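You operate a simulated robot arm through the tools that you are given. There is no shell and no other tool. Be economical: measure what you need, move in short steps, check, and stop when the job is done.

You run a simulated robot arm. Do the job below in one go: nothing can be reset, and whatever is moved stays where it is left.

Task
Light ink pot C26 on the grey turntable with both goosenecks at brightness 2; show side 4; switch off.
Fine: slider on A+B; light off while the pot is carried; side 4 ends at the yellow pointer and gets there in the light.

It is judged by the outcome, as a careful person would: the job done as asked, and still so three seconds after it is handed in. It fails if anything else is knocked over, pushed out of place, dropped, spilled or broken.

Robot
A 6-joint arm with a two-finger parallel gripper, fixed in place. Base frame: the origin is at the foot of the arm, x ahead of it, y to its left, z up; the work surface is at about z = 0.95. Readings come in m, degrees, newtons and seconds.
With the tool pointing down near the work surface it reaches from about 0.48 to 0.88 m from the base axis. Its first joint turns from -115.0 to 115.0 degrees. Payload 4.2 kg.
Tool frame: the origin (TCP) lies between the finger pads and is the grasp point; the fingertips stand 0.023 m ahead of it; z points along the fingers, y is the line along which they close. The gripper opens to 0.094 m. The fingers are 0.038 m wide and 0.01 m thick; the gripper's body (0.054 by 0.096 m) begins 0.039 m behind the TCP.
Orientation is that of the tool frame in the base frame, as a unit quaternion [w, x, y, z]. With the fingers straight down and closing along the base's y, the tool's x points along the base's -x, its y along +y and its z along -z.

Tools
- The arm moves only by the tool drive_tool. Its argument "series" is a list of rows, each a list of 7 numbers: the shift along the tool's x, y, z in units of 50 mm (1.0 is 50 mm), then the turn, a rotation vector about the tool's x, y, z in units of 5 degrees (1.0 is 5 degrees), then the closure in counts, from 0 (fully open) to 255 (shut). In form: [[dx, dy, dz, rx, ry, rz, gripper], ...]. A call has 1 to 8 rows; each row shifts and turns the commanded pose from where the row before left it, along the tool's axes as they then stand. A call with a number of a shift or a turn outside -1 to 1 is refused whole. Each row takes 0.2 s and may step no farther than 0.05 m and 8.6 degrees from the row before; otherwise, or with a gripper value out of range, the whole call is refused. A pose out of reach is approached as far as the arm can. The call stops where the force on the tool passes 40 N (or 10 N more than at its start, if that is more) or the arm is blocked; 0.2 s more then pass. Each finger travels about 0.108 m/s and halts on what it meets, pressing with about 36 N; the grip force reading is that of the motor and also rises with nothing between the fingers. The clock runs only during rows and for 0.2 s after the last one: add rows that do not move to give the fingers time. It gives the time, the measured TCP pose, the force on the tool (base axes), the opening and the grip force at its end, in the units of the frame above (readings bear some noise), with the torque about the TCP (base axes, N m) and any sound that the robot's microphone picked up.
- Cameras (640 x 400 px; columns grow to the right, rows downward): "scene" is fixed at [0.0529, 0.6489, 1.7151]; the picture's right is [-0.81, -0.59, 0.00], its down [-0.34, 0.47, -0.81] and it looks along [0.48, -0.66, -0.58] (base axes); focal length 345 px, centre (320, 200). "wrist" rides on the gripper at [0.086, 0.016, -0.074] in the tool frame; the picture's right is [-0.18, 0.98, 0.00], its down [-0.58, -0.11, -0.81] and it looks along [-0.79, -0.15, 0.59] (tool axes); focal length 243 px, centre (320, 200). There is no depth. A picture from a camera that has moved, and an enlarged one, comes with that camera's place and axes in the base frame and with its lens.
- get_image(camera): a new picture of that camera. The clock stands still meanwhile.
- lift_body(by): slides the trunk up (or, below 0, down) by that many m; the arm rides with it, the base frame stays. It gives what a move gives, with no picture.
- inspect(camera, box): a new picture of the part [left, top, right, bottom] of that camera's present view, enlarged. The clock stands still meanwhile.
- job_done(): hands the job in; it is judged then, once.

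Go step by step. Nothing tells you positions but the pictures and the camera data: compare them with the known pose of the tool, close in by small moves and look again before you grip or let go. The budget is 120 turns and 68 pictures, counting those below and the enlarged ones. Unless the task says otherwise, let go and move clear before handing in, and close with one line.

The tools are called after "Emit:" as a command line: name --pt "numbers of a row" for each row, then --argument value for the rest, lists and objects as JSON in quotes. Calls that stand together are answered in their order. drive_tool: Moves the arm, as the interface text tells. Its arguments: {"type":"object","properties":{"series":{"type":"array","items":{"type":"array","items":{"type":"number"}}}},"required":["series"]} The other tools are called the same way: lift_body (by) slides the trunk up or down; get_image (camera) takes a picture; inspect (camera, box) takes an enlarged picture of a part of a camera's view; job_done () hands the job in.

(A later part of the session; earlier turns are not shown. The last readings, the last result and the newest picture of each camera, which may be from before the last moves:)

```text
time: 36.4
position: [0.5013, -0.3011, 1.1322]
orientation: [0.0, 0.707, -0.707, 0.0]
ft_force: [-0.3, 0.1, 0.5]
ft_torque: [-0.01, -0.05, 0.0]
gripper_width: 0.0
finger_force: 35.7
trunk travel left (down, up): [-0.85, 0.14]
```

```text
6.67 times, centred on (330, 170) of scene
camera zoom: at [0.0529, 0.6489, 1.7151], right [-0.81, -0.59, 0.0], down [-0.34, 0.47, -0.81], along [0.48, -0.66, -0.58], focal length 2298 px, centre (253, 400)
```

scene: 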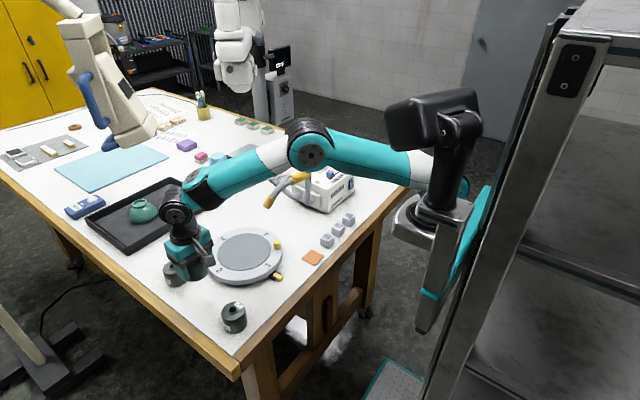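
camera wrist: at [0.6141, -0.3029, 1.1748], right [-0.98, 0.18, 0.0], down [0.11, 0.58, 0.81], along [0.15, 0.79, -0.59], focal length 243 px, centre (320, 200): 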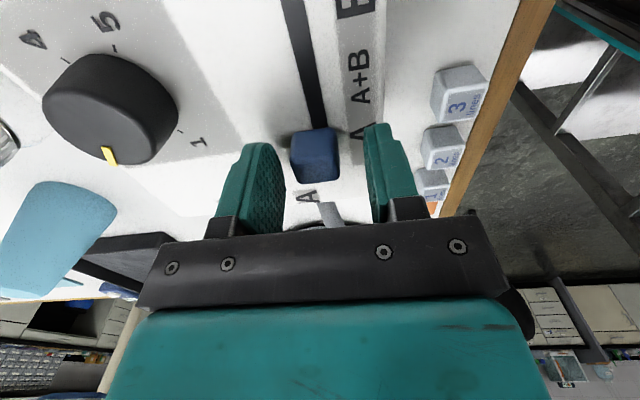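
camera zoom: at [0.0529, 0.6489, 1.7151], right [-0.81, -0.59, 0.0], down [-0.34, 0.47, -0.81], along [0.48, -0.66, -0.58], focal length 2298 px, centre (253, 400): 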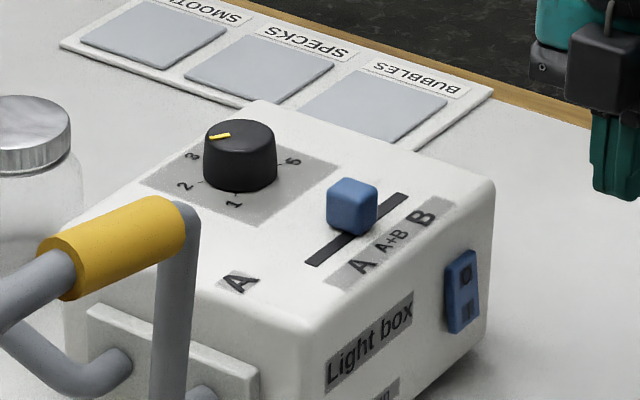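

Slider at A+B and knob at 2 are both confirmed. The rocker's two marks are O at z≈1.025 and I at z≈0.997, with its face at x≈0.588. I'll descend beside it, then tilt so the closed fingertips lead toward the I half.

Emit:
drive_tool --pt "-0.06 0 0.8 0 0 0 255" --pt "-0.06 0 0.8 0 0 0 255" --pt "0 0 0.84 0 0 0 255"

Emit:
drive_tool --pt "0 0 0 1 0 0 255" --pt "0 0 0 1 0 0 255" --pt "0 0 0 1 0 0 255" --pt "0 0 0 1 0 0 255" --pt "0 0 0 1 0 0 255" --pt "0 0 0 1 0 0 255" --pt "0 0 0 1 0 0 255"

Emit:
get_image --camera "wrist"

Emit:
get_image --camera "scene"

```text
time: 37.2
position: [0.5026, -0.2962, 1.0105]
orientation: [-0.001, 0.707, -0.707, 0.001]
ft_force: [0.1, -0.5, -0.1]
ft_torque: [0.0, 0.01, -0.03]
gripper_width: 0.0
finger_force: 35.8
trunk travel left (down, up): [-0.85, 0.14]
```

```text
time: 38.8
position: [0.5022, -0.2955, 1.0103]
orientation: [-0.213, 0.675, -0.674, 0.214]
ft_force: [0.3, 1.1, -0.1]
ft_torque: [-0.01, 0.0, 0.01]
gripper_width: 0.0
finger_force: 36.4
trunk travel left (down, up): [-0.85, 0.14]
```

```text
28 pictures are left
camera wrist: at [0.4453, -0.3826, 1.0618], right [-0.8, 0.18, -0.57], down [-0.37, 0.58, 0.72], along [0.46, 0.79, -0.4], focal length 243 px, centre (320, 200)
```

wrist: 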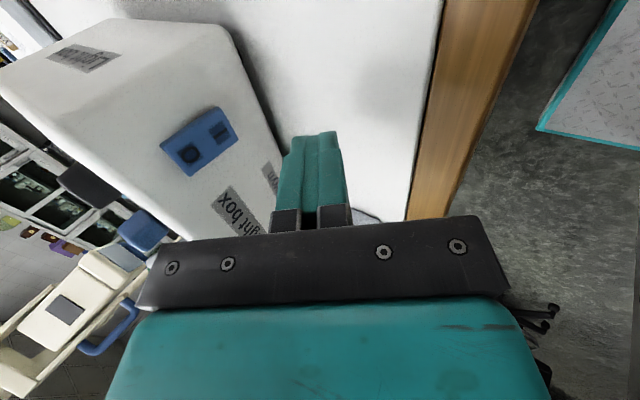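

```text
27 pictures are left
```

scene: 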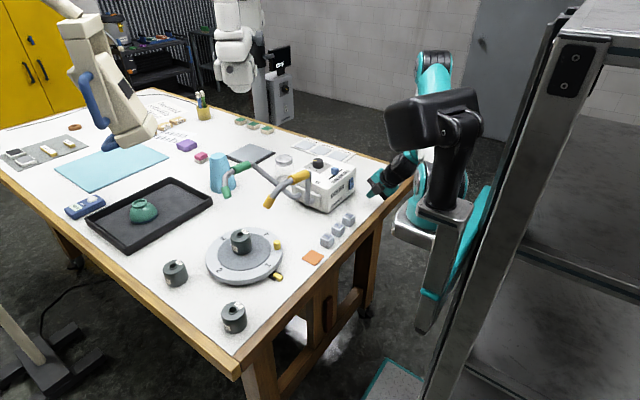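

The I mark measures (0.588, -0.296, 1.000), in line with the tip. I'll advance in +x, then in small steps until it presses.

Emit:
drive_tool --pt "0 -0.37 0.26 0 0 0 255" --pt "0 -0.37 0.26 0 0 0 255" --pt "0 -0.123 0.086 0 0 0 255" --pt "0 -0.082 0.057 0 0 0 255" --pt "0 -0.05 0.034 0 0 0 255"

Emit:
get_image --camera "wrist"

```text
time: 40.0
position: [0.5621, -0.2949, 1.0087]
orientation: [-0.212, 0.675, -0.674, 0.213]
ft_force: [0.3, -0.4, 0.6]
ft_torque: [0.01, -0.02, 0.0]
gripper_width: 0.0003
finger_force: 36.1
trunk travel left (down, up): [-0.85, 0.14]
```

```text
26 pictures are left
camera wrist: at [0.5059, -0.3825, 1.061], right [-0.81, 0.18, -0.56], down [-0.37, 0.58, 0.72], along [0.46, 0.79, -0.4], focal length 243 px, centre (320, 200)
```

wrist: 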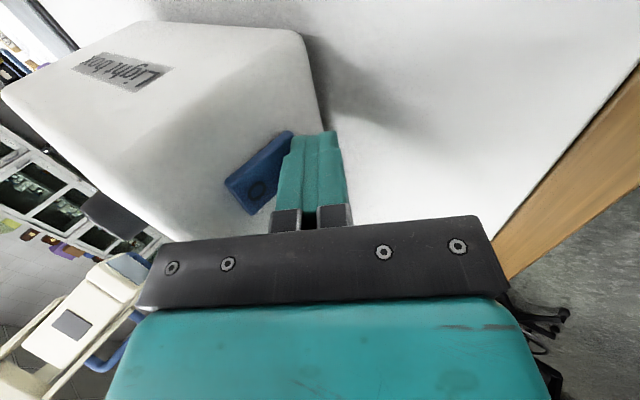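

The tip sits over the I half. I'll press in with 2 mm steps.

Emit:
drive_tool --pt "0 -0.033 0.023 0 0 0 255" --pt "0 -0.033 0.023 0 0 0 255" --pt "0 -0.033 0.023 0 0 0 255" --pt "0 -0.033 0.023 0 0 0 255"

```text
time: 41.0
position: [0.5688, -0.2939, 1.0105]
orientation: [0.212, -0.674, 0.675, -0.211]
ft_force: [-8.4, 0.2, -0.8]
ft_torque: [0.02, 0.16, 0.01]
gripper_width: 0.0001
finger_force: 35.4
trunk travel left (down, up): [-0.85, 0.14]
```

Emit:
drive_tool --pt "0 -0.033 0.023 0 0 0 255" --pt "0 -0.033 0.023 0 0 0 255"

Emit:
get_image --camera "scene"

```text
time: 41.7
position: [0.5692, -0.2948, 1.0089]
orientation: [0.21, -0.674, 0.677, -0.208]
ft_force: [-16.5, -1.8, 7.9]
ft_torque: [0.06, 0.09, 0.17]
gripper_width: 0.0
finger_force: 35.6
trunk travel left (down, up): [-0.85, 0.14]
stopped in row 2: the force on the tool passed its limit (the readings are from after the stop); the commanded pose is now the measured one
```

```text
25 pictures are left
```

scene: 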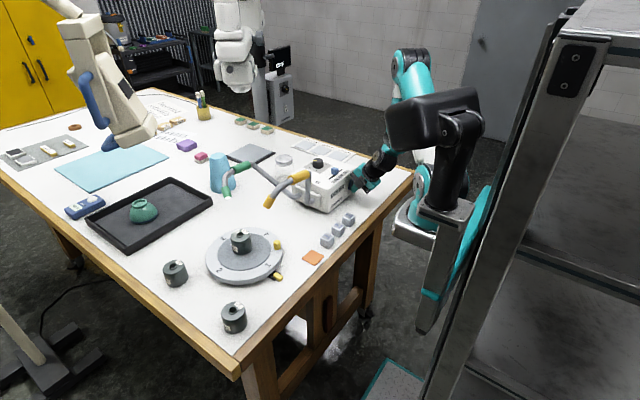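

The press hit the force limit. I'll check the lamps up close.

Emit:
inspect --camera "scene" --box '[190, 150, 390, 290]'

Emit:
inspect --camera "wrist" --box '[210, 100, 370, 230]'

```text
2.86 times, centred on (290, 220) of scene
camera zoom: at [0.0529, 0.6489, 1.7151], right [-0.81, -0.59, 0.0], down [-0.34, 0.47, -0.81], along [0.48, -0.66, -0.58], focal length 985 px, centre (406, 143)
```

zoom: 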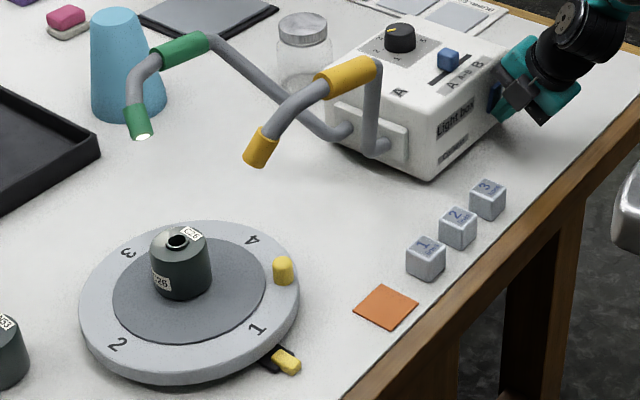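

```text
3.08 times, centred on (290, 165) of wrist
camera zoom: at [0.5135, -0.382, 1.0612], right [-0.81, 0.19, -0.55], down [-0.36, 0.58, 0.73], along [0.46, 0.79, -0.4], focal length 746 px, centre (412, 308)
```

zoom: 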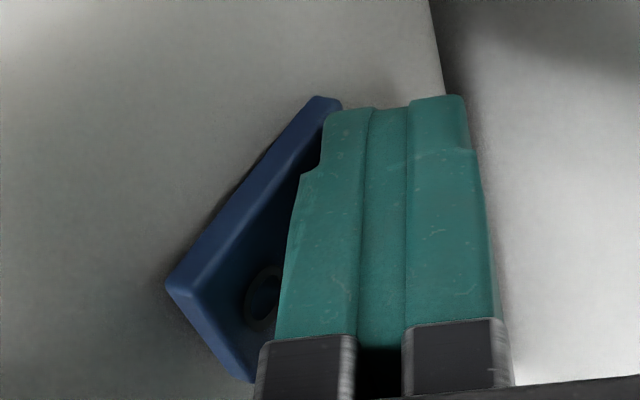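

The green lamp's tip now glows white, so the light seems on. I'll back off and check that it stays on.

Emit:
drive_tool --pt "0 0.2 -0.14 0 0 0 255" --pt "0 0.41 -0.29 0 0 0 255" --pt "0 0.41 -0.29 0 0 0 255"

Emit:
inspect --camera "scene" --box '[190, 150, 310, 290]'

Emit:
inspect --camera "wrist" --box '[110, 70, 310, 220]'

```text
time: 42.5
position: [0.5112, -0.2951, 1.0123]
orientation: [0.211, -0.675, 0.676, -0.209]
ft_force: [0.1, 0.7, -1.1]
ft_torque: [-0.01, 0.02, -0.02]
gripper_width: 0.0
finger_force: 35.8
trunk travel left (down, up): [-0.85, 0.14]
```

```text
2.86 times, centred on (250, 220) of scene
camera zoom: at [0.0529, 0.6489, 1.7151], right [-0.81, -0.59, 0.0], down [-0.34, 0.47, -0.81], along [0.48, -0.66, -0.58], focal length 985 px, centre (520, 143)
```

zoom: 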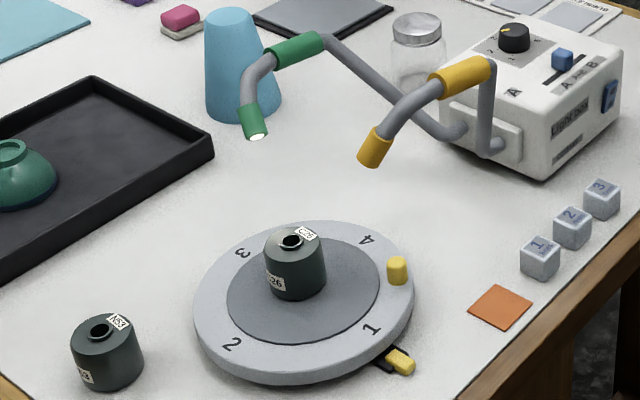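

```text
2.67 times, centred on (210, 145) of wrist
camera zoom: at [0.4547, -0.3816, 1.0635], right [-0.81, 0.19, -0.56], down [-0.37, 0.58, 0.73], along [0.46, 0.79, -0.4], focal length 647 px, centre (613, 347)
```

zoom: 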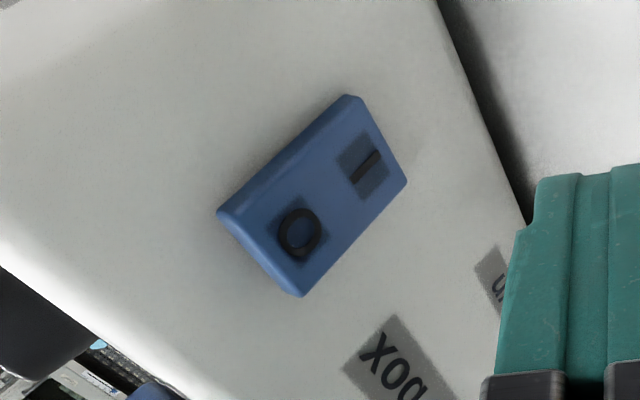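

The lamp stays on (green tip lit). Now for the turntable: I'll keep this forward-leaning posture, which stays clear of the yellow lamp, and travel to near the disc's yellow peg.

Emit:
drive_tool --pt "0 -0.46 -0.655 0 0 0 255" --pt "0 -0.46 -0.655 0 0 0 255"

Emit:
drive_tool --pt "-0.97 0 0 0 0 0 255" --pt "-0.97 0 0 0 0 0 255" --pt "-0.97 0 0 0 0 0 255" --pt "-0.97 0 0 0 0 0 255" --pt "-0.97 0 0 0 0 0 255" --pt "-0.97 0 0 0 0 0 255" --pt "-0.8 0 0 0 0 0 255"

Emit:
get_image --camera "wrist"

Emit:
inspect --camera "scene" --box '[190, 150, 390, 290]'

```text
time: 43.1
position: [0.5098, -0.2955, 1.0914]
orientation: [0.211, -0.675, 0.676, -0.209]
ft_force: [-0.3, 0.5, 0.0]
ft_torque: [0.03, 0.03, 0.02]
gripper_width: 0.0
finger_force: 36.4
trunk travel left (down, up): [-0.85, 0.14]
```

```text
time: 44.2
position: [0.5836, -0.1451, 1.0876]
orientation: [0.199, -0.674, 0.677, -0.22]
ft_force: [-33.7, -23.2, 41.4]
ft_torque: [-0.91, 0.21, -0.04]
gripper_width: 0.0
finger_force: 36.0
out of reach, approached as far as the arm can: row 1, 2, 3, 4, 5
trunk travel left (down, up): [-0.85, 0.14]
stopped in row 5: the force on the tool passed its limit (the readings are from after the stop); the commanded pose is now the measured one
```

```text
20 pictures are left
camera wrist: at [0.5273, -0.2296, 1.1423], right [-0.81, 0.18, -0.56], down [-0.36, 0.61, 0.71], along [0.47, 0.78, -0.42], focal length 243 px, centre (320, 200)
```

wrist: 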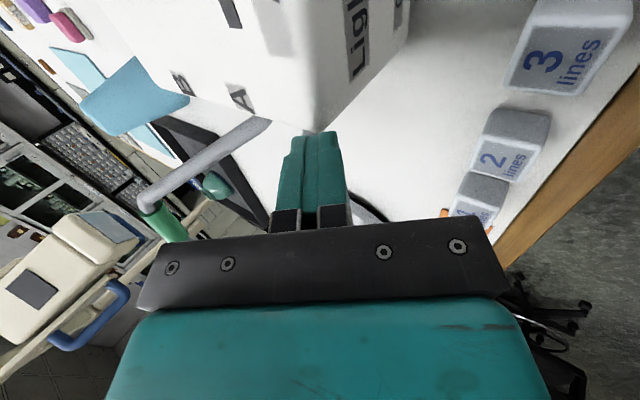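

```text
2.86 times, centred on (290, 220) of scene
camera zoom: at [0.0529, 0.6489, 1.7151], right [-0.81, -0.59, 0.0], down [-0.34, 0.47, -0.81], along [0.48, -0.66, -0.58], focal length 985 px, centre (406, 143)
```

zoom: 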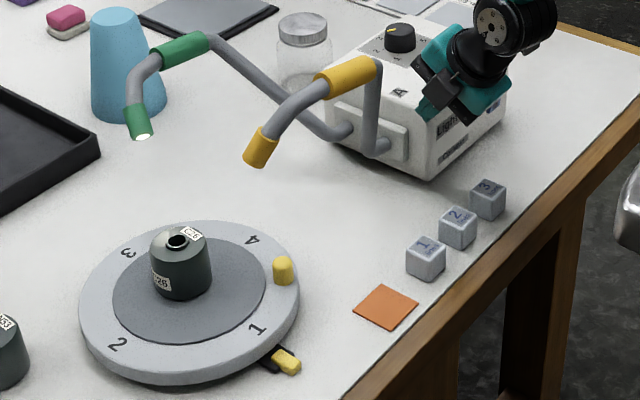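

Reach limits pushed the tool against the box's upper edge. The box hasn't visibly shifted. I'll rise straight off it, then undo the tilt.

Emit:
drive_tool --pt "0 -0.115 -0.164 0 0 0 255" --pt "0 -0.46 -0.655 0 0 0 255" --pt "0 -0.46 -0.655 0 0 0 255"

Emit:
drive_tool --pt "0 -0.2 -0.3 -1 0 0 255" --pt "0 0 0 -1 0 0 255" --pt "0 0 0 -1 0 0 255" --pt "0 0 0 -1 0 0 255" --pt "0 0 0 -1 0 0 255" --pt "0 0 0 -1 0 0 255" --pt "0 0 0 -1 0 0 255"

Emit:
inspect --camera "scene" --box '[190, 150, 390, 290]'

```text
time: 45.0
position: [0.5895, -0.1376, 1.1772]
orientation: [0.2, -0.674, 0.677, -0.218]
ft_force: [0.4, -0.6, -0.6]
ft_torque: [0.01, 0.03, 0.0]
gripper_width: 0.0003
finger_force: 36.2
trunk travel left (down, up): [-0.85, 0.14]
```

```text
time: 46.6
position: [0.5878, -0.1392, 1.1942]
orientation: [-0.012, -0.703, 0.711, -0.003]
ft_force: [-0.5, 0.8, 0.2]
ft_torque: [0.03, 0.04, 0.0]
gripper_width: 0.0
finger_force: 36.1
trunk travel left (down, up): [-0.85, 0.14]
```

```text
2.86 times, centred on (290, 220) of scene
camera zoom: at [0.0529, 0.6489, 1.7151], right [-0.81, -0.59, 0.0], down [-0.34, 0.47, -0.81], along [0.48, -0.66, -0.58], focal length 985 px, centre (406, 143)
```

zoom: 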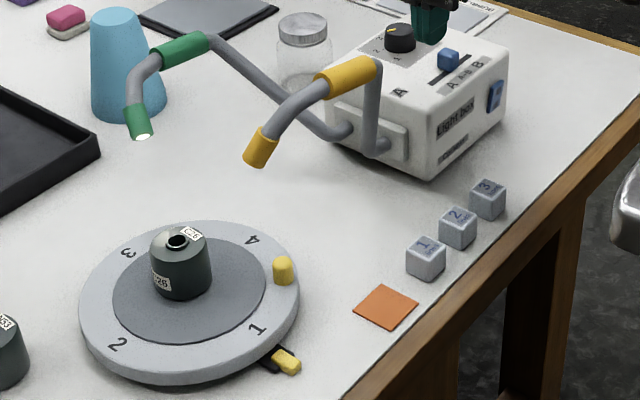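

The box and controls are unchanged and the light is still on. I'll go around in front of the gooseneck with the tool vertical, then come down near (0.54, 0.045), outside the disc edge.

Emit:
drive_tool --pt "0 0.96 0 0 0 0 255" --pt "-0.92 0 0 0 0 0 255" --pt "-0.92 0 0 0 0 0 255" --pt "-0.92 0 0 0 0 0 255" --pt "-0.92 0 0 0 0 0 255"

Emit:
drive_tool --pt "0 0 0.9 0 0 0 255" --pt "0 0 0.9 0 0 0 255" --pt "0 0 0.8 0 0 0 255"

Emit:
get_image --camera "wrist"

```text
time: 47.8
position: [0.5429, 0.0476, 1.1909]
orientation: [-0.012, -0.702, 0.712, -0.004]
ft_force: [0.2, 0.5, 0.5]
ft_torque: [0.03, -0.02, 0.0]
gripper_width: 0.0
finger_force: 36.1
trunk travel left (down, up): [-0.85, 0.14]
```

```text
time: 48.2
position: [0.5442, 0.0467, 1.1673]
orientation: [-0.005, -0.701, 0.713, -0.008]
ft_force: [-16.9, -2.2, 25.8]
ft_torque: [-0.3, -1.91, -0.33]
gripper_width: 0.0001
finger_force: 35.7
trunk travel left (down, up): [-0.85, 0.14]
stopped in row 1: the force on the tool passed its limit (the readings are from after the stop); the commanded pose is now the measured one
```

```text
17 pictures are left
camera wrist: at [0.5249, -0.0387, 1.244], right [-0.98, 0.2, -0.01], down [0.12, 0.59, 0.8], along [0.16, 0.78, -0.61], focal length 243 px, centre (320, 200)
```

wrist: 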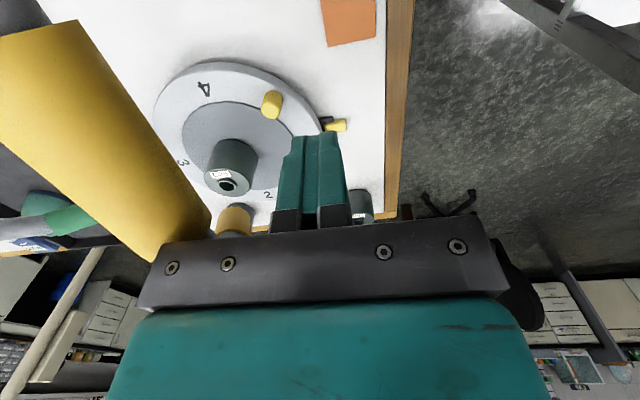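

The gripper body touched the yellow gooseneck's sleeve, which is higher and nearer than I estimated. I'll go straight back up and check it.

Emit:
drive_tool --pt "0 0 -0.3 0 0 0 255" --pt "0 0.2 -0.8 0 0 0 255" --pt "0 0.3 -0.8 0 0 0 255"

Emit:
get_image --camera "wrist"

Emit:
inspect --camera "scene" --box '[190, 150, 390, 290]'

```text
time: 49.0
position: [0.5214, 0.0512, 1.2623]
orientation: [-0.008, -0.701, 0.713, -0.006]
ft_force: [0.5, 0.6, -0.6]
ft_torque: [-0.01, 0.02, -0.02]
gripper_width: 0.0
finger_force: 35.9
trunk travel left (down, up): [-0.85, 0.14]
```

```text
16 pictures are left
camera wrist: at [0.5027, -0.0352, 1.3387], right [-0.98, 0.2, 0.0], down [0.12, 0.6, 0.79], along [0.16, 0.78, -0.61], focal length 243 px, centre (320, 200)
```

wrist: 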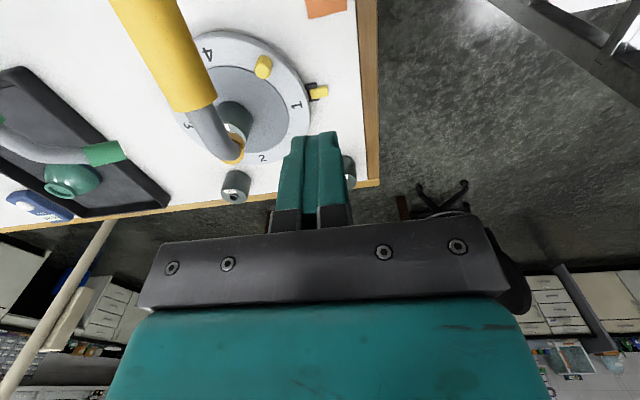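

```text
2.86 times, centred on (290, 220) of scene
camera zoom: at [0.0529, 0.6489, 1.7151], right [-0.81, -0.59, 0.0], down [-0.34, 0.47, -0.81], along [0.48, -0.66, -0.58], focal length 985 px, centre (406, 143)
```

zoom: 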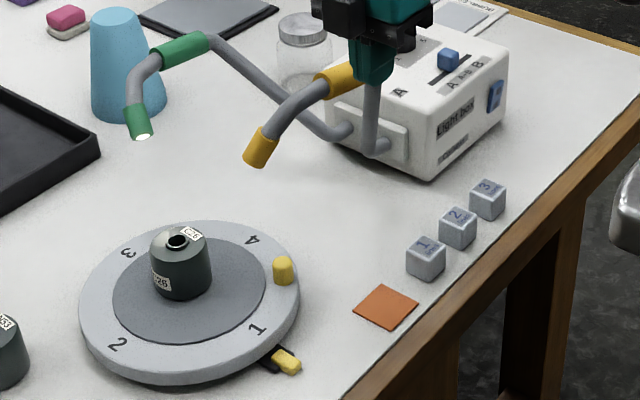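

The gooseneck is unmoved. Re-triangulated, its head ends near (0.62, 0.11, 1.15), right above the peg. So I'll approach the peg with the hand leaning away toward (-x, +y). First I'll move clear to +y and turn the tool.

Emit:
drive_tool --pt "-0.95 0 -0.2 0 0 0 255" --pt "-0.95 0 -0.2 0 0 0 255" --pt "-0.95 0 -0.2 0 0 0 200" --pt "-0.95 0 0 0 0 0 165" --pt "0 0 0 0 0 1 165" --pt "0 0 0 0 0 1 165" --pt "0 0 0 0 0 1 165" --pt "0 0 0 0 0 1 165"

Emit:
drive_tool --pt "0 0 0 0 0 1 165" --pt "0 0 0 0 0 1 165" --pt "0 0 0 0 0 1 165" --pt "0 0 0 0 0 1 165" --pt "0 0 0 0 0 1 165" --pt "0 0 0 0 0 1 165" --pt "0 0 0 0 0 1 165" --pt "0 0 0 0 0 1 165"

Emit:
drive_tool --pt "0 0 0 0 0 1 165" --pt "0 0 0 0 0 1 165" --pt "0 0 0 0 0 1 165" --pt "0 0 0 0 0 1 165" --pt "0 0 0 0 0 1 165" --pt "0 0 0 0 0 1 165" --pt "0 0 0 0 0 1 165" --pt "0 0 0 0 0 1 165"

Emit:
drive_tool --pt "0 0 0 0 0 1 165" --pt "0 0 0 0 0 1 165" --pt "0 0 0 0 0 1 165" --pt "0 0 0 0 0 1 165" --pt "0 0 0 0 0 1 165" --pt "0 0 0 0 0 1 165" --pt "0 0 0 0 0 1 165"

```text
time: 50.8
position: [0.5224, 0.2379, 1.2875]
orientation: [-0.006, -0.568, 0.823, -0.007]
ft_force: [0.1, -0.1, 0.0]
ft_torque: [-0.02, 0.0, 0.02]
gripper_width: 0.0334
finger_force: 0.0
trunk travel left (down, up): [-0.85, 0.14]
```

```text
time: 52.6
position: [0.5219, 0.2387, 1.287]
orientation: [-0.002, -0.251, 0.968, -0.01]
ft_force: [-0.4, -0.1, 0.2]
ft_torque: [0.01, -0.01, 0.0]
gripper_width: 0.0332
finger_force: 0.0
trunk travel left (down, up): [-0.85, 0.14]
```

```text
time: 54.4
position: [0.5228, 0.2397, 1.2876]
orientation: [0.0, 0.095, 0.995, -0.01]
ft_force: [0.8, 0.6, -0.4]
ft_torque: [0.02, 0.0, 0.0]
gripper_width: 0.0328
finger_force: 0.1
trunk travel left (down, up): [-0.85, 0.14]
```

```text
time: 56.0
position: [0.523, 0.2398, 1.2873]
orientation: [0.004, 0.391, 0.92, -0.009]
ft_force: [0.5, 0.9, 0.6]
ft_torque: [-0.01, 0.0, 0.02]
gripper_width: 0.033
finger_force: 0.0
trunk travel left (down, up): [-0.85, 0.14]
```

The tool's yaw is right (camera side toward (-x, +y)). Now I'll lean 30° that way and move to a pre-approach point, then look.

Emit:
drive_tool --pt "0 0 0 0 -1 0 165" --pt "0 0 0 0 -1 0 165" --pt "0 0 0 0 -1 0 165" --pt "0 0 0 0 -1 0 165" --pt "0 0 0 0 -1 0 165" --pt "0 0 0 0 -1 0 165"

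Emit:
drive_tool --pt "0.188 -0.152 0.756 0 0 0 165" --pt "0.188 -0.152 0.756 0 0 0 165" --pt "0.188 -0.152 0.756 0 0 0 165" --pt "0.188 -0.152 0.756 0 0 0 165" --pt "0.188 -0.152 0.756 0 0 0 165"

Emit:
get_image --camera "wrist"

Emit:
inspect --camera "scene" --box '[190, 150, 390, 290]'

```text
time: 57.4
position: [0.5238, 0.2383, 1.2881]
orientation: [0.243, 0.375, 0.888, -0.11]
ft_force: [-0.9, -0.4, 0.9]
ft_torque: [0.01, 0.01, -0.01]
gripper_width: 0.0333
finger_force: 0.0
trunk travel left (down, up): [-0.85, 0.14]
```

```text
time: 58.6
position: [0.5329, 0.1698, 1.1008]
orientation: [0.242, 0.374, 0.888, -0.108]
ft_force: [0.0, -0.6, -0.3]
ft_torque: [0.0, -0.03, 0.04]
gripper_width: 0.0334
finger_force: 0.1
trunk travel left (down, up): [-0.85, 0.14]
```

```text
14 pictures are left
camera wrist: at [0.466, 0.2615, 1.1212], right [0.82, 0.57, 0.08], down [-0.01, -0.13, 0.99], along [0.58, -0.81, -0.1], focal length 243 px, centre (320, 200)
```

wrist: 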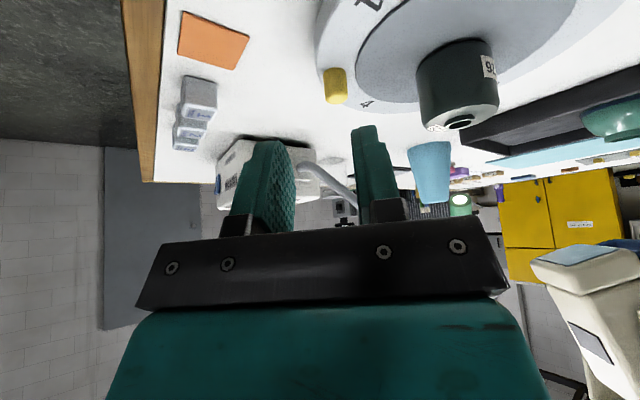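

```text
2.86 times, centred on (290, 220) of scene
camera zoom: at [0.0529, 0.6489, 1.7151], right [-0.81, -0.59, 0.0], down [-0.34, 0.47, -0.81], along [0.48, -0.66, -0.58], focal length 985 px, centre (406, 143)
```

zoom: 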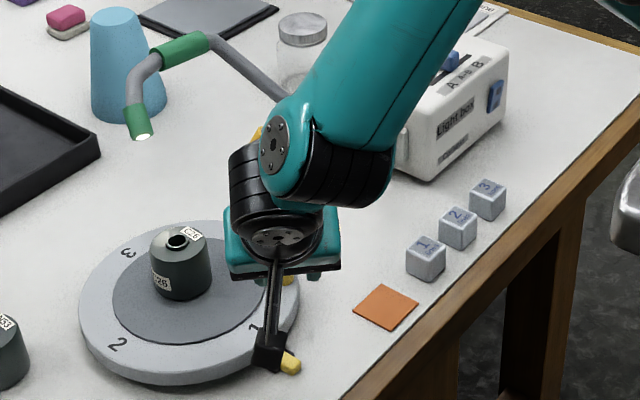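

The peg measures (0.606, 0.103). I'll slide in above it with the lean, slightly wider open, and check before lowering.

Emit:
drive_tool --pt "-0.404 0.04 0.618 0 0 0 133" --pt "-0.404 0.04 0.618 0 0 0 133" --pt "-0.404 0.04 0.618 0 0 0 133"

Emit:
get_image --camera "wrist"

```text
time: 59.5
position: [0.6, 0.1075, 1.0498]
orientation: [0.237, 0.368, 0.893, -0.109]
ft_force: [-21.3, 17.2, -3.9]
ft_torque: [-1.44, -1.62, 0.45]
gripper_width: 0.0449
finger_force: 0.1
trunk travel left (down, up): [-0.85, 0.14]
stopped in row 3: the force on the tool passed its limit (the readings are from after the stop); the commanded pose is now the measured one
```

```text
12 pictures are left
camera wrist: at [0.5323, 0.1986, 1.0708], right [0.81, 0.58, 0.07], down [0.01, -0.13, 0.99], along [0.59, -0.8, -0.11], focal length 243 px, centre (320, 200)
```

wrist: 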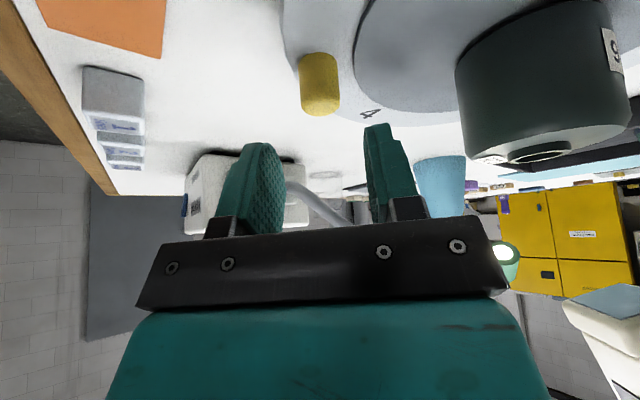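

The palm touched the lamp head lightly, so I need more lean. I'll back off, lean 10° more, and check that the lamp is still in place.

Emit:
drive_tool --pt "0.26 0 -0.15 0 0 0 133" --pt "0.43 0 -0.25 0 0 0 133" --pt "0.43 0 -0.25 0 0 0 133" --pt "0 0 0 0 -1 0 133" --pt "0 0 0 0 -1 0 133"

Emit:
get_image --camera "wrist"

Emit:
inspect --camera "scene" --box '[190, 150, 390, 290]'

```text
time: 60.6
position: [0.5555, 0.1503, 1.0512]
orientation: [0.315, 0.36, 0.867, -0.142]
ft_force: [0.4, -0.4, 0.0]
ft_torque: [0.05, 0.04, -0.06]
gripper_width: 0.0447
finger_force: 0.1
trunk travel left (down, up): [-0.85, 0.14]
```

```text
11 pictures are left
camera wrist: at [0.487, 0.2427, 1.0511], right [0.8, 0.59, 0.1], down [-0.12, -0.01, 0.99], along [0.59, -0.81, 0.07], focal length 243 px, centre (320, 200)
```

wrist: 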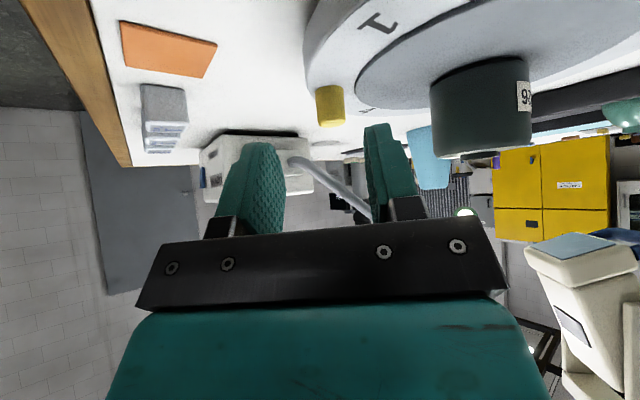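

```text
2.86 times, centred on (290, 220) of scene
camera zoom: at [0.0529, 0.6489, 1.7151], right [-0.81, -0.59, 0.0], down [-0.34, 0.47, -0.81], along [0.48, -0.66, -0.58], focal length 985 px, centre (406, 143)
```

zoom: 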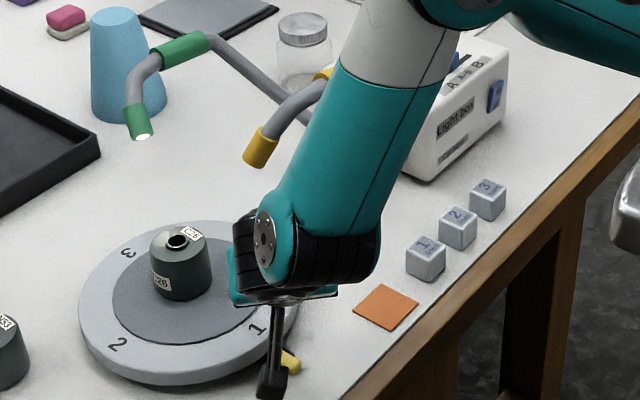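

The lamp is unmoved and the peg is confirmed at (0.606, 0.1025). I'll lower to working height here, then slide in horizontally so the peg enters between the fingers.

Emit:
drive_tool --pt "0.195 0 0.228 0 0 0 133" --pt "0.195 0 0.228 0 0 0 133" --pt "-0.266 0.01 0.226 0 0 0 133" --pt "-0.266 0.01 0.226 0 0 0 133"

Emit:
get_image --camera "wrist"

```text
time: 61.6
position: [0.5799, 0.1265, 1.0211]
orientation: [0.314, 0.36, 0.867, -0.141]
ft_force: [-0.6, 0.3, 1.0]
ft_torque: [0.01, 0.01, 0.01]
gripper_width: 0.0449
finger_force: 0.1
trunk travel left (down, up): [-0.85, 0.14]
```

```text
9 pictures are left
camera wrist: at [0.5112, 0.219, 1.021], right [0.8, 0.59, 0.1], down [-0.12, -0.01, 0.99], along [0.59, -0.81, 0.07], focal length 243 px, centre (320, 200)
```

wrist: 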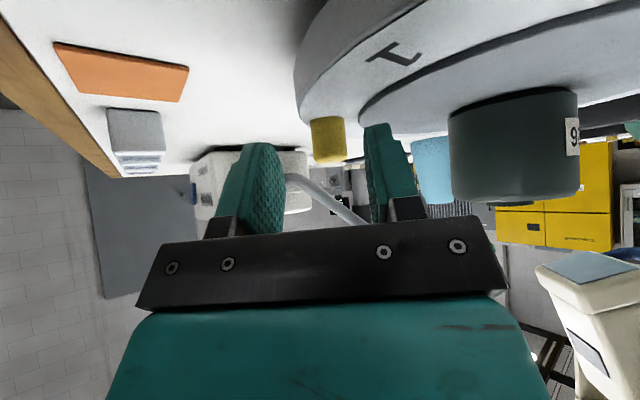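

The peg is lined up between the fingers. I'll slide in the last 35 mm and close lightly.

Emit:
drive_tool --pt "-0.266 0.01 0.226 0 0 0 133" --pt "-0.266 0.01 0.226 0 0 0 133"

Emit:
get_image --camera "wrist"

```text
time: 62.2
position: [0.6046, 0.1032, 1.0213]
orientation: [0.315, 0.36, 0.867, -0.141]
ft_force: [0.3, 0.5, 0.0]
ft_torque: [0.02, 0.0, -0.04]
gripper_width: 0.045
finger_force: 0.0
trunk travel left (down, up): [-0.85, 0.14]
```

```text
8 pictures are left
camera wrist: at [0.536, 0.1951, 1.0215], right [0.8, 0.59, 0.1], down [-0.12, -0.01, 0.99], along [0.59, -0.81, 0.07], focal length 243 px, centre (320, 200)
```

wrist: 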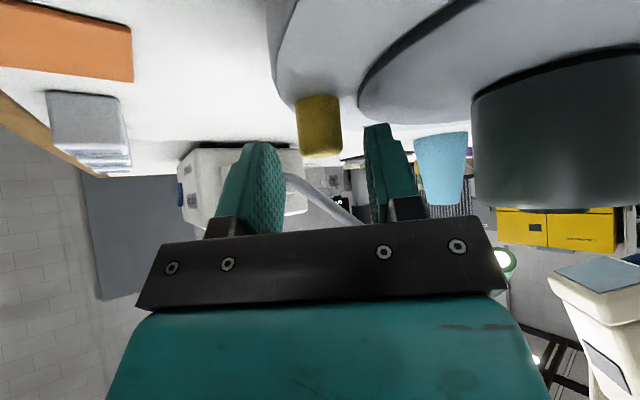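

The peg sits between the pads with the tips overlapping it. I'll close on it.

Emit:
drive_tool --pt "0 0 0 0 0 0 215" --pt "0 0 0 0 0 0 215" --pt "0 0 0 0 0 0 215"

```text
time: 63.0
position: [0.6062, 0.1032, 1.0201]
orientation: [0.316, 0.36, 0.867, -0.14]
ft_force: [11.1, 10.3, -0.6]
ft_torque: [1.02, -0.31, -0.04]
gripper_width: 0.0214
finger_force: 45.2
trunk travel left (down, up): [-0.85, 0.14]
```

Gripped at 21 mm, in line with the peg. I'll turn the disc clockwise by moving the tool rigidly about the disc centre, starting with 20° to check the forces.

Emit:
drive_tool --pt "0.132 0.018 -0.112 0.648 0 0.762 215" --pt "0.132 0.018 -0.112 0.648 0 0.762 215" --pt "0.132 0.018 -0.112 0.648 0 0.762 215" --pt "0.132 0.018 -0.112 0.648 0 0.762 215"

```text
time: 64.0
position: [0.5884, 0.1325, 1.0216]
orientation: [0.289, 0.505, 0.789, -0.196]
ft_force: [5.9, 3.3, 14.6]
ft_torque: [0.39, -0.24, 0.05]
gripper_width: 0.0213
finger_force: 44.9
trunk travel left (down, up): [-0.85, 0.14]
```

It is tracking the circle well with low forces. I'll continue the turn.

Emit:
drive_tool --pt "0.132 0.018 -0.112 0.648 0 0.762 215" --pt "0.132 0.018 -0.112 0.648 0 0.762 215" --pt "0.132 0.018 -0.112 0.648 0 0.762 215" --pt "0.132 0.018 -0.112 0.648 0 0.762 215" --pt "0.132 0.018 -0.112 0.648 0 0.762 215" --pt "0.132 0.018 -0.112 0.648 0 0.762 215"

Emit:
inspect --camera "scene" --box '[170, 170, 330, 300]'

```text
time: 65.5
position: [0.5823, 0.1828, 1.021]
orientation: [0.233, 0.692, 0.63, -0.264]
ft_force: [-7.2, 0.5, 16.3]
ft_torque: [-0.47, -0.08, -0.07]
gripper_width: 0.0212
finger_force: 44.7
trunk travel left (down, up): [-0.85, 0.14]
```

```text
3.08 times, centred on (250, 235) of scene
camera zoom: at [0.0529, 0.6489, 1.7151], right [-0.81, -0.59, 0.0], down [-0.34, 0.47, -0.81], along [0.48, -0.66, -0.58], focal length 1061 px, centre (535, 92)
```

zoom: 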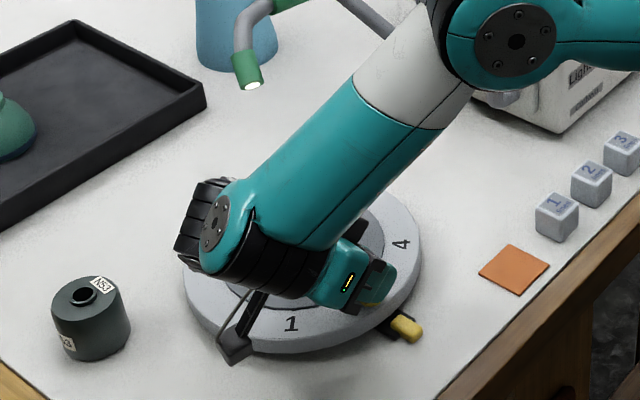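

The disc has turned about 50° and follows smoothly. I'll do the remaining 40° in two parts.

Emit:
drive_tool --pt "0.132 0.018 -0.112 0.648 0 0.762 215" --pt "0.132 0.018 -0.112 0.648 0 0.762 215" --pt "0.132 0.018 -0.112 0.648 0 0.762 215" --pt "0.132 0.018 -0.112 0.648 0 0.762 215"

Emit:
drive_tool --pt "0.132 0.018 -0.112 0.648 0 0.762 215" --pt "0.132 0.018 -0.112 0.648 0 0.762 215" --pt "0.132 0.018 -0.112 0.648 0 0.762 215" --pt "0.132 0.018 -0.112 0.648 0 0.762 215"

Emit:
inspect --camera "scene" --box '[170, 170, 330, 300]'

```text
time: 66.2
position: [0.5861, 0.2006, 1.0198]
orientation: [0.209, 0.756, 0.556, -0.277]
ft_force: [8.6, -1.9, 2.2]
ft_torque: [-0.77, 0.35, -0.01]
gripper_width: 0.0215
finger_force: 45.3
out of reach, approached as far as the arm can: row 2, 3
trunk travel left (down, up): [-0.85, 0.14]
stopped in row 3: the force on the tool passed its limit (the readings are from after the stop); the commanded pose is now the measured one
```

```text
time: 66.5
position: [0.5869, 0.2031, 1.0202]
orientation: [0.206, 0.771, 0.538, -0.273]
ft_force: [15.8, -3.0, -2.6]
ft_torque: [-0.92, 0.19, 0.17]
gripper_width: 0.0216
finger_force: 44.9
out of reach, approached as far as the arm can: row 1
trunk travel left (down, up): [-0.85, 0.14]
stopped in row 1: the force on the tool passed its limit (the readings are from after the stop); the commanded pose is now the measured one
```

```text
3.08 times, centred on (250, 235) of scene
camera zoom: at [0.0529, 0.6489, 1.7151], right [-0.81, -0.59, 0.0], down [-0.34, 0.47, -0.81], along [0.48, -0.66, -0.58], focal length 1061 px, centre (535, 92)
```

zoom: 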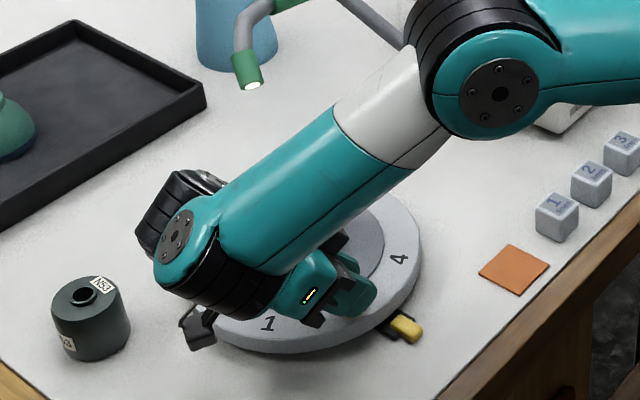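

A joint limit stops further tool yaw, with about 61° done. I'll continue the arc by translation only, letting the round peg turn in the grip.

Emit:
drive_tool --pt "0.153 0.011 -0.128 0 0 0 215" --pt "0.152 0.029 -0.126 0 0 0 215"

```text
time: 67.1
position: [0.5865, 0.2039, 1.0205]
orientation: [0.204, 0.771, 0.538, -0.274]
ft_force: [25.1, -7.5, -8.1]
ft_torque: [0.36, -0.23, 0.12]
gripper_width: 0.0212
finger_force: 44.8
out of reach, approached as far as the arm can: row 1, 2
trunk travel left (down, up): [-0.85, 0.14]
```

That is still beyond the limit in this yaw. I'll undo that command and turn the tool's yaw back 30° around the peg, where the arm has room.

Emit:
drive_tool --pt "-0.152 -0.029 0.126 0 0 0 215" --pt "-0.153 -0.011 0.128 0 0 0 215" --pt "0 0 0 -0.648 0 -0.762 215" --pt "0 0 0 -0.648 0 -0.762 215" --pt "0 0 0 -0.648 0 -0.762 215" --pt "0 0 0 -0.648 0 -0.762 215" --pt "0 0 0 -0.648 0 -0.762 215" --pt "0 0 0 -0.648 0 -0.762 215"

```text
time: 67.6
position: [0.5848, 0.1954, 1.0204]
orientation: [0.207, 0.771, 0.538, -0.27]
ft_force: [14.8, -3.7, -7.7]
ft_torque: [-0.47, 0.2, -0.02]
gripper_width: 0.0212
finger_force: 45.6
trunk travel left (down, up): [-0.85, 0.14]
stopped in row 2: the force on the tool passed its limit (the readings are from after the stop); the commanded pose is now the measured one
```

Forces rise while gripping rigidly. I'll loosen the jaws to a loose straddle, then turn the yaw back.

Emit:
drive_tool --pt "0 0 0 0 0 0 165" --pt "0 0 0 0 0 0 165" --pt "0 0 0 -0.648 0 -0.762 165" --pt "0 0 0 -0.648 0 -0.762 165" --pt "0 0 0 -0.648 0 -0.762 165" --pt "0 0 0 -0.648 0 -0.762 165"

```text
time: 69.0
position: [0.5828, 0.197, 1.0209]
orientation: [0.254, 0.665, 0.662, -0.234]
ft_force: [0.9, 0.2, -0.6]
ft_torque: [-0.03, -0.02, 0.01]
gripper_width: 0.0336
finger_force: 0.2
trunk travel left (down, up): [-0.85, 0.14]
```

The jaws are loose around the peg with no force. The lamp is well clear here, so I'll reduce the lean to about 10°. Then I'll turn the yaw so the jaws close along the direction of travel.

Emit:
drive_tool --pt "0 0 0 0 1 0 165" --pt "0 0 0 0 1 0 165" --pt "0 0 0 0 1 0 165" --pt "0 0 0 0 1 0 165" --pt "0 0 0 0 1 0 165" --pt "0 0 0 0 1 0 165"

Emit:
drive_tool --pt "0 0 0 -0.17 0 -0.98 165" --pt "0 0 0 -0.17 0 -0.98 165" --pt "0 0 0 -0.17 0 -0.98 165" --pt "0 0 0 -0.17 0 -0.98 165" --pt "0 0 0 -0.17 0 -0.98 165" --pt "0 0 0 -0.17 0 -0.98 165" --pt "0 0 0 -0.17 0 -0.98 165"

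Emit:
get_image --camera "wrist"

```text
time: 70.4
position: [0.5826, 0.1958, 1.0218]
orientation: [0.073, 0.702, 0.706, -0.054]
ft_force: [1.2, 0.5, -0.3]
ft_torque: [0.03, -0.01, -0.03]
gripper_width: 0.0333
finger_force: 0.0
trunk travel left (down, up): [-0.85, 0.14]
```

```text
time: 72.0
position: [0.583, 0.1963, 1.0216]
orientation: [0.09, 0.458, 0.883, -0.037]
ft_force: [0.1, -0.2, -0.1]
ft_torque: [-0.03, 0.02, 0.0]
gripper_width: 0.0332
finger_force: 0.0
trunk travel left (down, up): [-0.85, 0.14]
```

```text
5 pictures are left
camera wrist: at [0.5374, 0.2854, 1.0776], right [0.91, 0.42, 0.05], down [0.14, -0.41, 0.9], along [0.4, -0.81, -0.43], focal length 243 px, centre (320, 200)
```

wrist: 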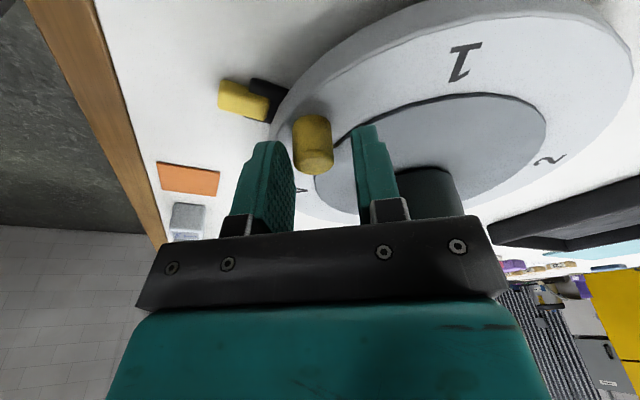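

The peg sits between the jaws at about 167°, and the travel direction now suits the jaws. I'll narrow the straddle and drive the remaining arc by translation.

Emit:
drive_tool --pt "0 0 0 0 0 0 187" --pt "0.111 0.153 -0.019 0 0 0 187" --pt "0.098 0.164 -0.017 0 0 0 187" --pt "0.084 0.175 -0.013 0 0 0 187" --pt "0.063 0.18 -0.009 0 0 0 187" --pt "0.048 0.184 -0.006 0 0 0 187" --pt "0.031 0.188 -0.003 0 0 0 187"

Emit:
drive_tool --pt "0 0 0 0 0 0 205" --pt "0 0 0 0 0 0 205"

Emit:
inspect --camera "scene" --box '[170, 180, 330, 300]'

```text
time: 73.6
position: [0.6109, 0.2443, 1.0192]
orientation: [0.09, 0.459, 0.883, -0.038]
ft_force: [0.1, 0.1, 0.4]
ft_torque: [0.03, 0.04, 0.0]
gripper_width: 0.0253
finger_force: 0.0
trunk travel left (down, up): [-0.85, 0.14]
```

```text
time: 74.2
position: [0.6119, 0.2445, 1.0204]
orientation: [0.091, 0.457, 0.884, -0.038]
ft_force: [1.0, 1.2, 0.0]
ft_torque: [-0.2, 0.16, 0.12]
gripper_width: 0.0214
finger_force: 45.3
trunk travel left (down, up): [-0.85, 0.14]
```

```text
3.33 times, centred on (250, 240) of scene
camera zoom: at [0.0529, 0.6489, 1.7151], right [-0.81, -0.59, 0.0], down [-0.34, 0.47, -0.81], along [0.48, -0.66, -0.58], focal length 1149 px, centre (553, 67)
```

zoom: 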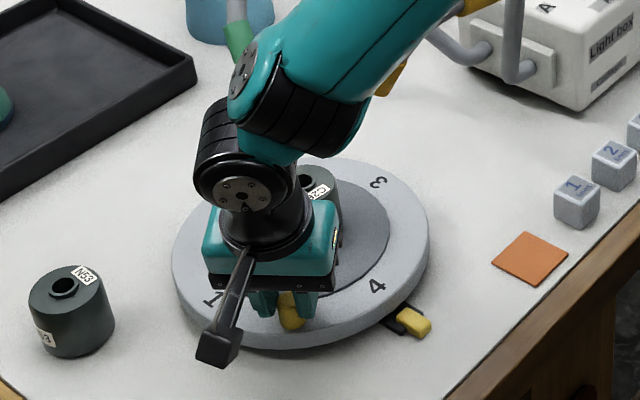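

Side 4 is now exactly where side 1 was at the pointer. I'll open, rise straight up, and turn the tool toward the box direction.

Emit:
drive_tool --pt "0 0 0 0 0 0 165" --pt "0 0 0 0 0 0 150" --pt "-0.06 0.005 -0.3 0 0 0 150" --pt "-0.18 0.016 -0.91 0 0 0 150" --pt "-0.18 0.016 -0.91 0 0 0 150" --pt "-0.18 0.016 -0.91 0 0 0 150" --pt "-0.18 0.016 -0.91 0 0 0 255" --pt "-0.18 0.016 -0.91 0 0 0 255"

Emit:
drive_tool --pt "-0.18 0.016 -0.91 -0.193 0 -0.979 255" --pt "0 0 0 -0.193 0 -0.979 255" --pt "0 0 0 -0.193 0 -0.979 255" --pt "0 0 0 -0.193 0 -0.979 255" --pt "0 0 0 -0.193 0 -0.979 255" --pt "0 0 0 -0.193 0 -0.979 255" --pt "0 0 0 -0.193 0 -0.979 255" --pt "0 0 0 -0.193 0 -0.979 255"

Emit:
drive_tool --pt "0 0 0 -0.193 0 -0.979 255" --pt "0 0 0 -0.193 0 -0.979 255" --pt "0 0 0 -0.193 0 -0.979 255"

```text
time: 76.0
position: [0.612, 0.2438, 1.27]
orientation: [0.091, 0.458, 0.884, -0.037]
ft_force: [0.3, 0.7, 0.7]
ft_torque: [0.0, -0.03, 0.0]
gripper_width: 0.0
finger_force: 35.8
trunk travel left (down, up): [-0.85, 0.14]
```

```text
time: 77.8
position: [0.6137, 0.244, 1.3146]
orientation: [0.104, 0.129, 0.986, -0.006]
ft_force: [-0.6, -0.1, 0.2]
ft_torque: [0.01, 0.01, -0.02]
gripper_width: 0.0
finger_force: 36.3
trunk travel left (down, up): [-0.85, 0.14]
```

```text
time: 78.6
position: [0.6131, 0.2434, 1.3143]
orientation: [0.105, -0.001, 0.994, 0.005]
ft_force: [-0.8, -0.3, -0.8]
ft_torque: [-0.01, 0.02, 0.0]
gripper_width: 0.0
finger_force: 36.0
trunk travel left (down, up): [-0.85, 0.14]
```

Now I'll travel back high over the gooseneck to in front of the rocker.

Emit:
drive_tool --pt "0 -0.95 0 0 0 0 255" --pt "0 -0.95 0 0 0 0 255" --pt "0 -0.95 0 0 0 0 255" --pt "0 -0.95 0 0 0 0 255" --pt "0 -0.95 0 0 0 0 255" --pt "0 -0.95 0 0 0 0 255" --pt "0 -0.95 0 0 0 0 255" --pt "0 -0.95 0 0 0 0 255"

Emit:
drive_tool --pt "0.455 -0.79 -0.097 0 0 0 255" --pt "0.455 -0.79 -0.097 0 0 0 255" --pt "0.455 -0.79 -0.097 0 0 0 255" --pt "0.455 -0.79 -0.097 0 0 0 255"

```text
time: 80.4
position: [0.6133, -0.1363, 1.3095]
orientation: [0.106, -0.001, 0.994, 0.005]
ft_force: [0.7, 0.4, -0.5]
ft_torque: [-0.05, -0.02, 0.02]
gripper_width: 0.0
finger_force: 36.1
trunk travel left (down, up): [-0.85, 0.14]
```

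```text
time: 81.4
position: [0.519, -0.2938, 1.3106]
orientation: [0.104, -0.001, 0.995, 0.005]
ft_force: [-0.1, 0.5, -0.7]
ft_torque: [-0.02, 0.01, 0.01]
gripper_width: 0.0
finger_force: 35.9
trunk travel left (down, up): [-0.85, 0.14]
```

Next I'll descend in front of the rocker to the O-half height and check once.

Emit:
drive_tool --pt "0.185 0 0.866 0 0 0 255" --pt "0.185 0 0.866 0 0 0 255" --pt "0.185 0 0.866 0 0 0 255" --pt "0.185 0 0.866 0 0 0 255" --pt "0.185 0 0.866 0 0 0 255" --pt "0.185 0 0.866 0 0 0 255"

Emit:
get_image --camera "wrist"

```text
time: 82.8
position: [0.5201, -0.2916, 1.0432]
orientation: [0.106, -0.001, 0.994, 0.005]
ft_force: [-0.1, -0.4, 0.8]
ft_torque: [-0.01, -0.01, 0.0]
gripper_width: 0.0
finger_force: 35.9
trunk travel left (down, up): [-0.85, 0.14]
```

```text
3 pictures are left
camera wrist: at [0.4194, -0.277, 1.097], right [0.18, 0.98, 0.05], down [0.4, -0.12, 0.91], along [0.9, -0.14, -0.41], focal length 243 px, centre (320, 200)
```

wrist: 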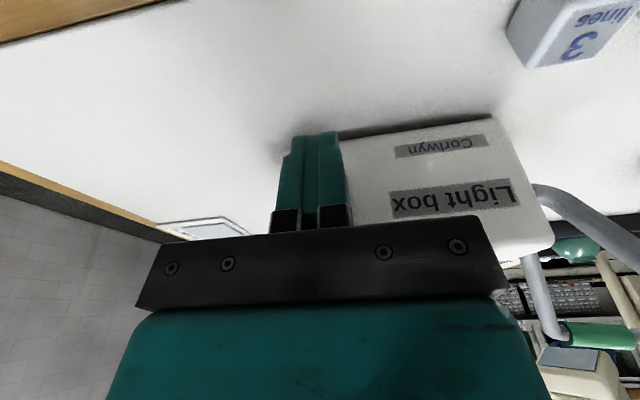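

The fingers are directly in front of the rocker. I'll advance and press the O half in small steps.

Emit:
drive_tool --pt "-0.39 -0.06 0.084 0 0 0 255" --pt "-0.31 0 0.067 0 0 0 255" --pt "-0.039 0 0.0084 0 0 0 255" --pt "-0.039 0 0.0084 0 0 0 255" --pt "-0.039 0 0.0084 0 0 0 255"

Emit:
drive_tool --pt "-0.039 0 0.0084 0 0 0 255" --pt "-0.039 0 0.0084 0 0 0 255" --pt "-0.039 0 0.0084 0 0 0 255"

```text
time: 84.0
position: [0.5625, -0.2944, 1.0445]
orientation: [0.105, 0.0, 0.995, 0.005]
ft_force: [0.1, -0.5, -0.2]
ft_torque: [0.01, -0.08, 0.03]
gripper_width: 0.0002
finger_force: 35.7
trunk travel left (down, up): [-0.85, 0.14]
```

```text
time: 84.8
position: [0.5648, -0.2945, 1.0426]
orientation: [0.103, 0.002, 0.995, 0.006]
ft_force: [-19.0, 0.1, 3.3]
ft_torque: [-0.28, 0.29, 0.02]
gripper_width: 0.0
finger_force: 36.0
trunk travel left (down, up): [-0.85, 0.14]
```

Pressing with 19 N so far. I'll push a little more, up to the force limit.

Emit:
drive_tool --pt "-0.039 0 0.0084 0 0 0 255" --pt "-0.039 0 0.0084 0 0 0 255" --pt "-0.039 0 0.0084 0 0 0 255"

Emit:
inspect --camera "scene" --box '[190, 150, 350, 290]'

```text
time: 85.3
position: [0.5651, -0.2937, 1.0431]
orientation: [0.098, 0.002, 0.995, 0.006]
ft_force: [-15.0, -1.4, 4.4]
ft_torque: [-0.18, 0.16, 0.01]
gripper_width: 0.0001
finger_force: 35.9
trunk travel left (down, up): [-0.85, 0.14]
stopped in row 2: the force on the tool passed its limit (the readings are from after the stop); the commanded pose is now the measured one
```

```text
2.86 times, centred on (270, 220) of scene
camera zoom: at [0.0529, 0.6489, 1.7151], right [-0.81, -0.59, 0.0], down [-0.34, 0.47, -0.81], along [0.48, -0.66, -0.58], focal length 985 px, centre (463, 143)
```

zoom: 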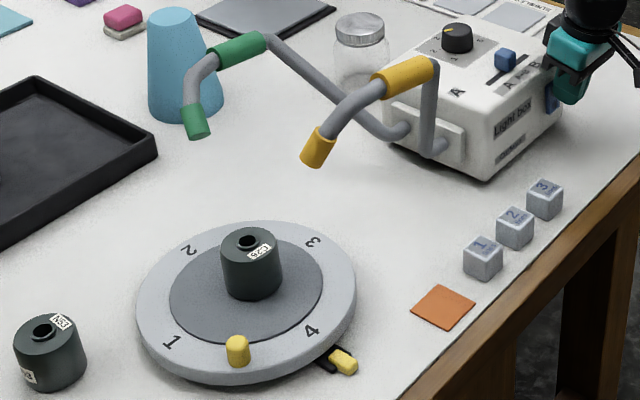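

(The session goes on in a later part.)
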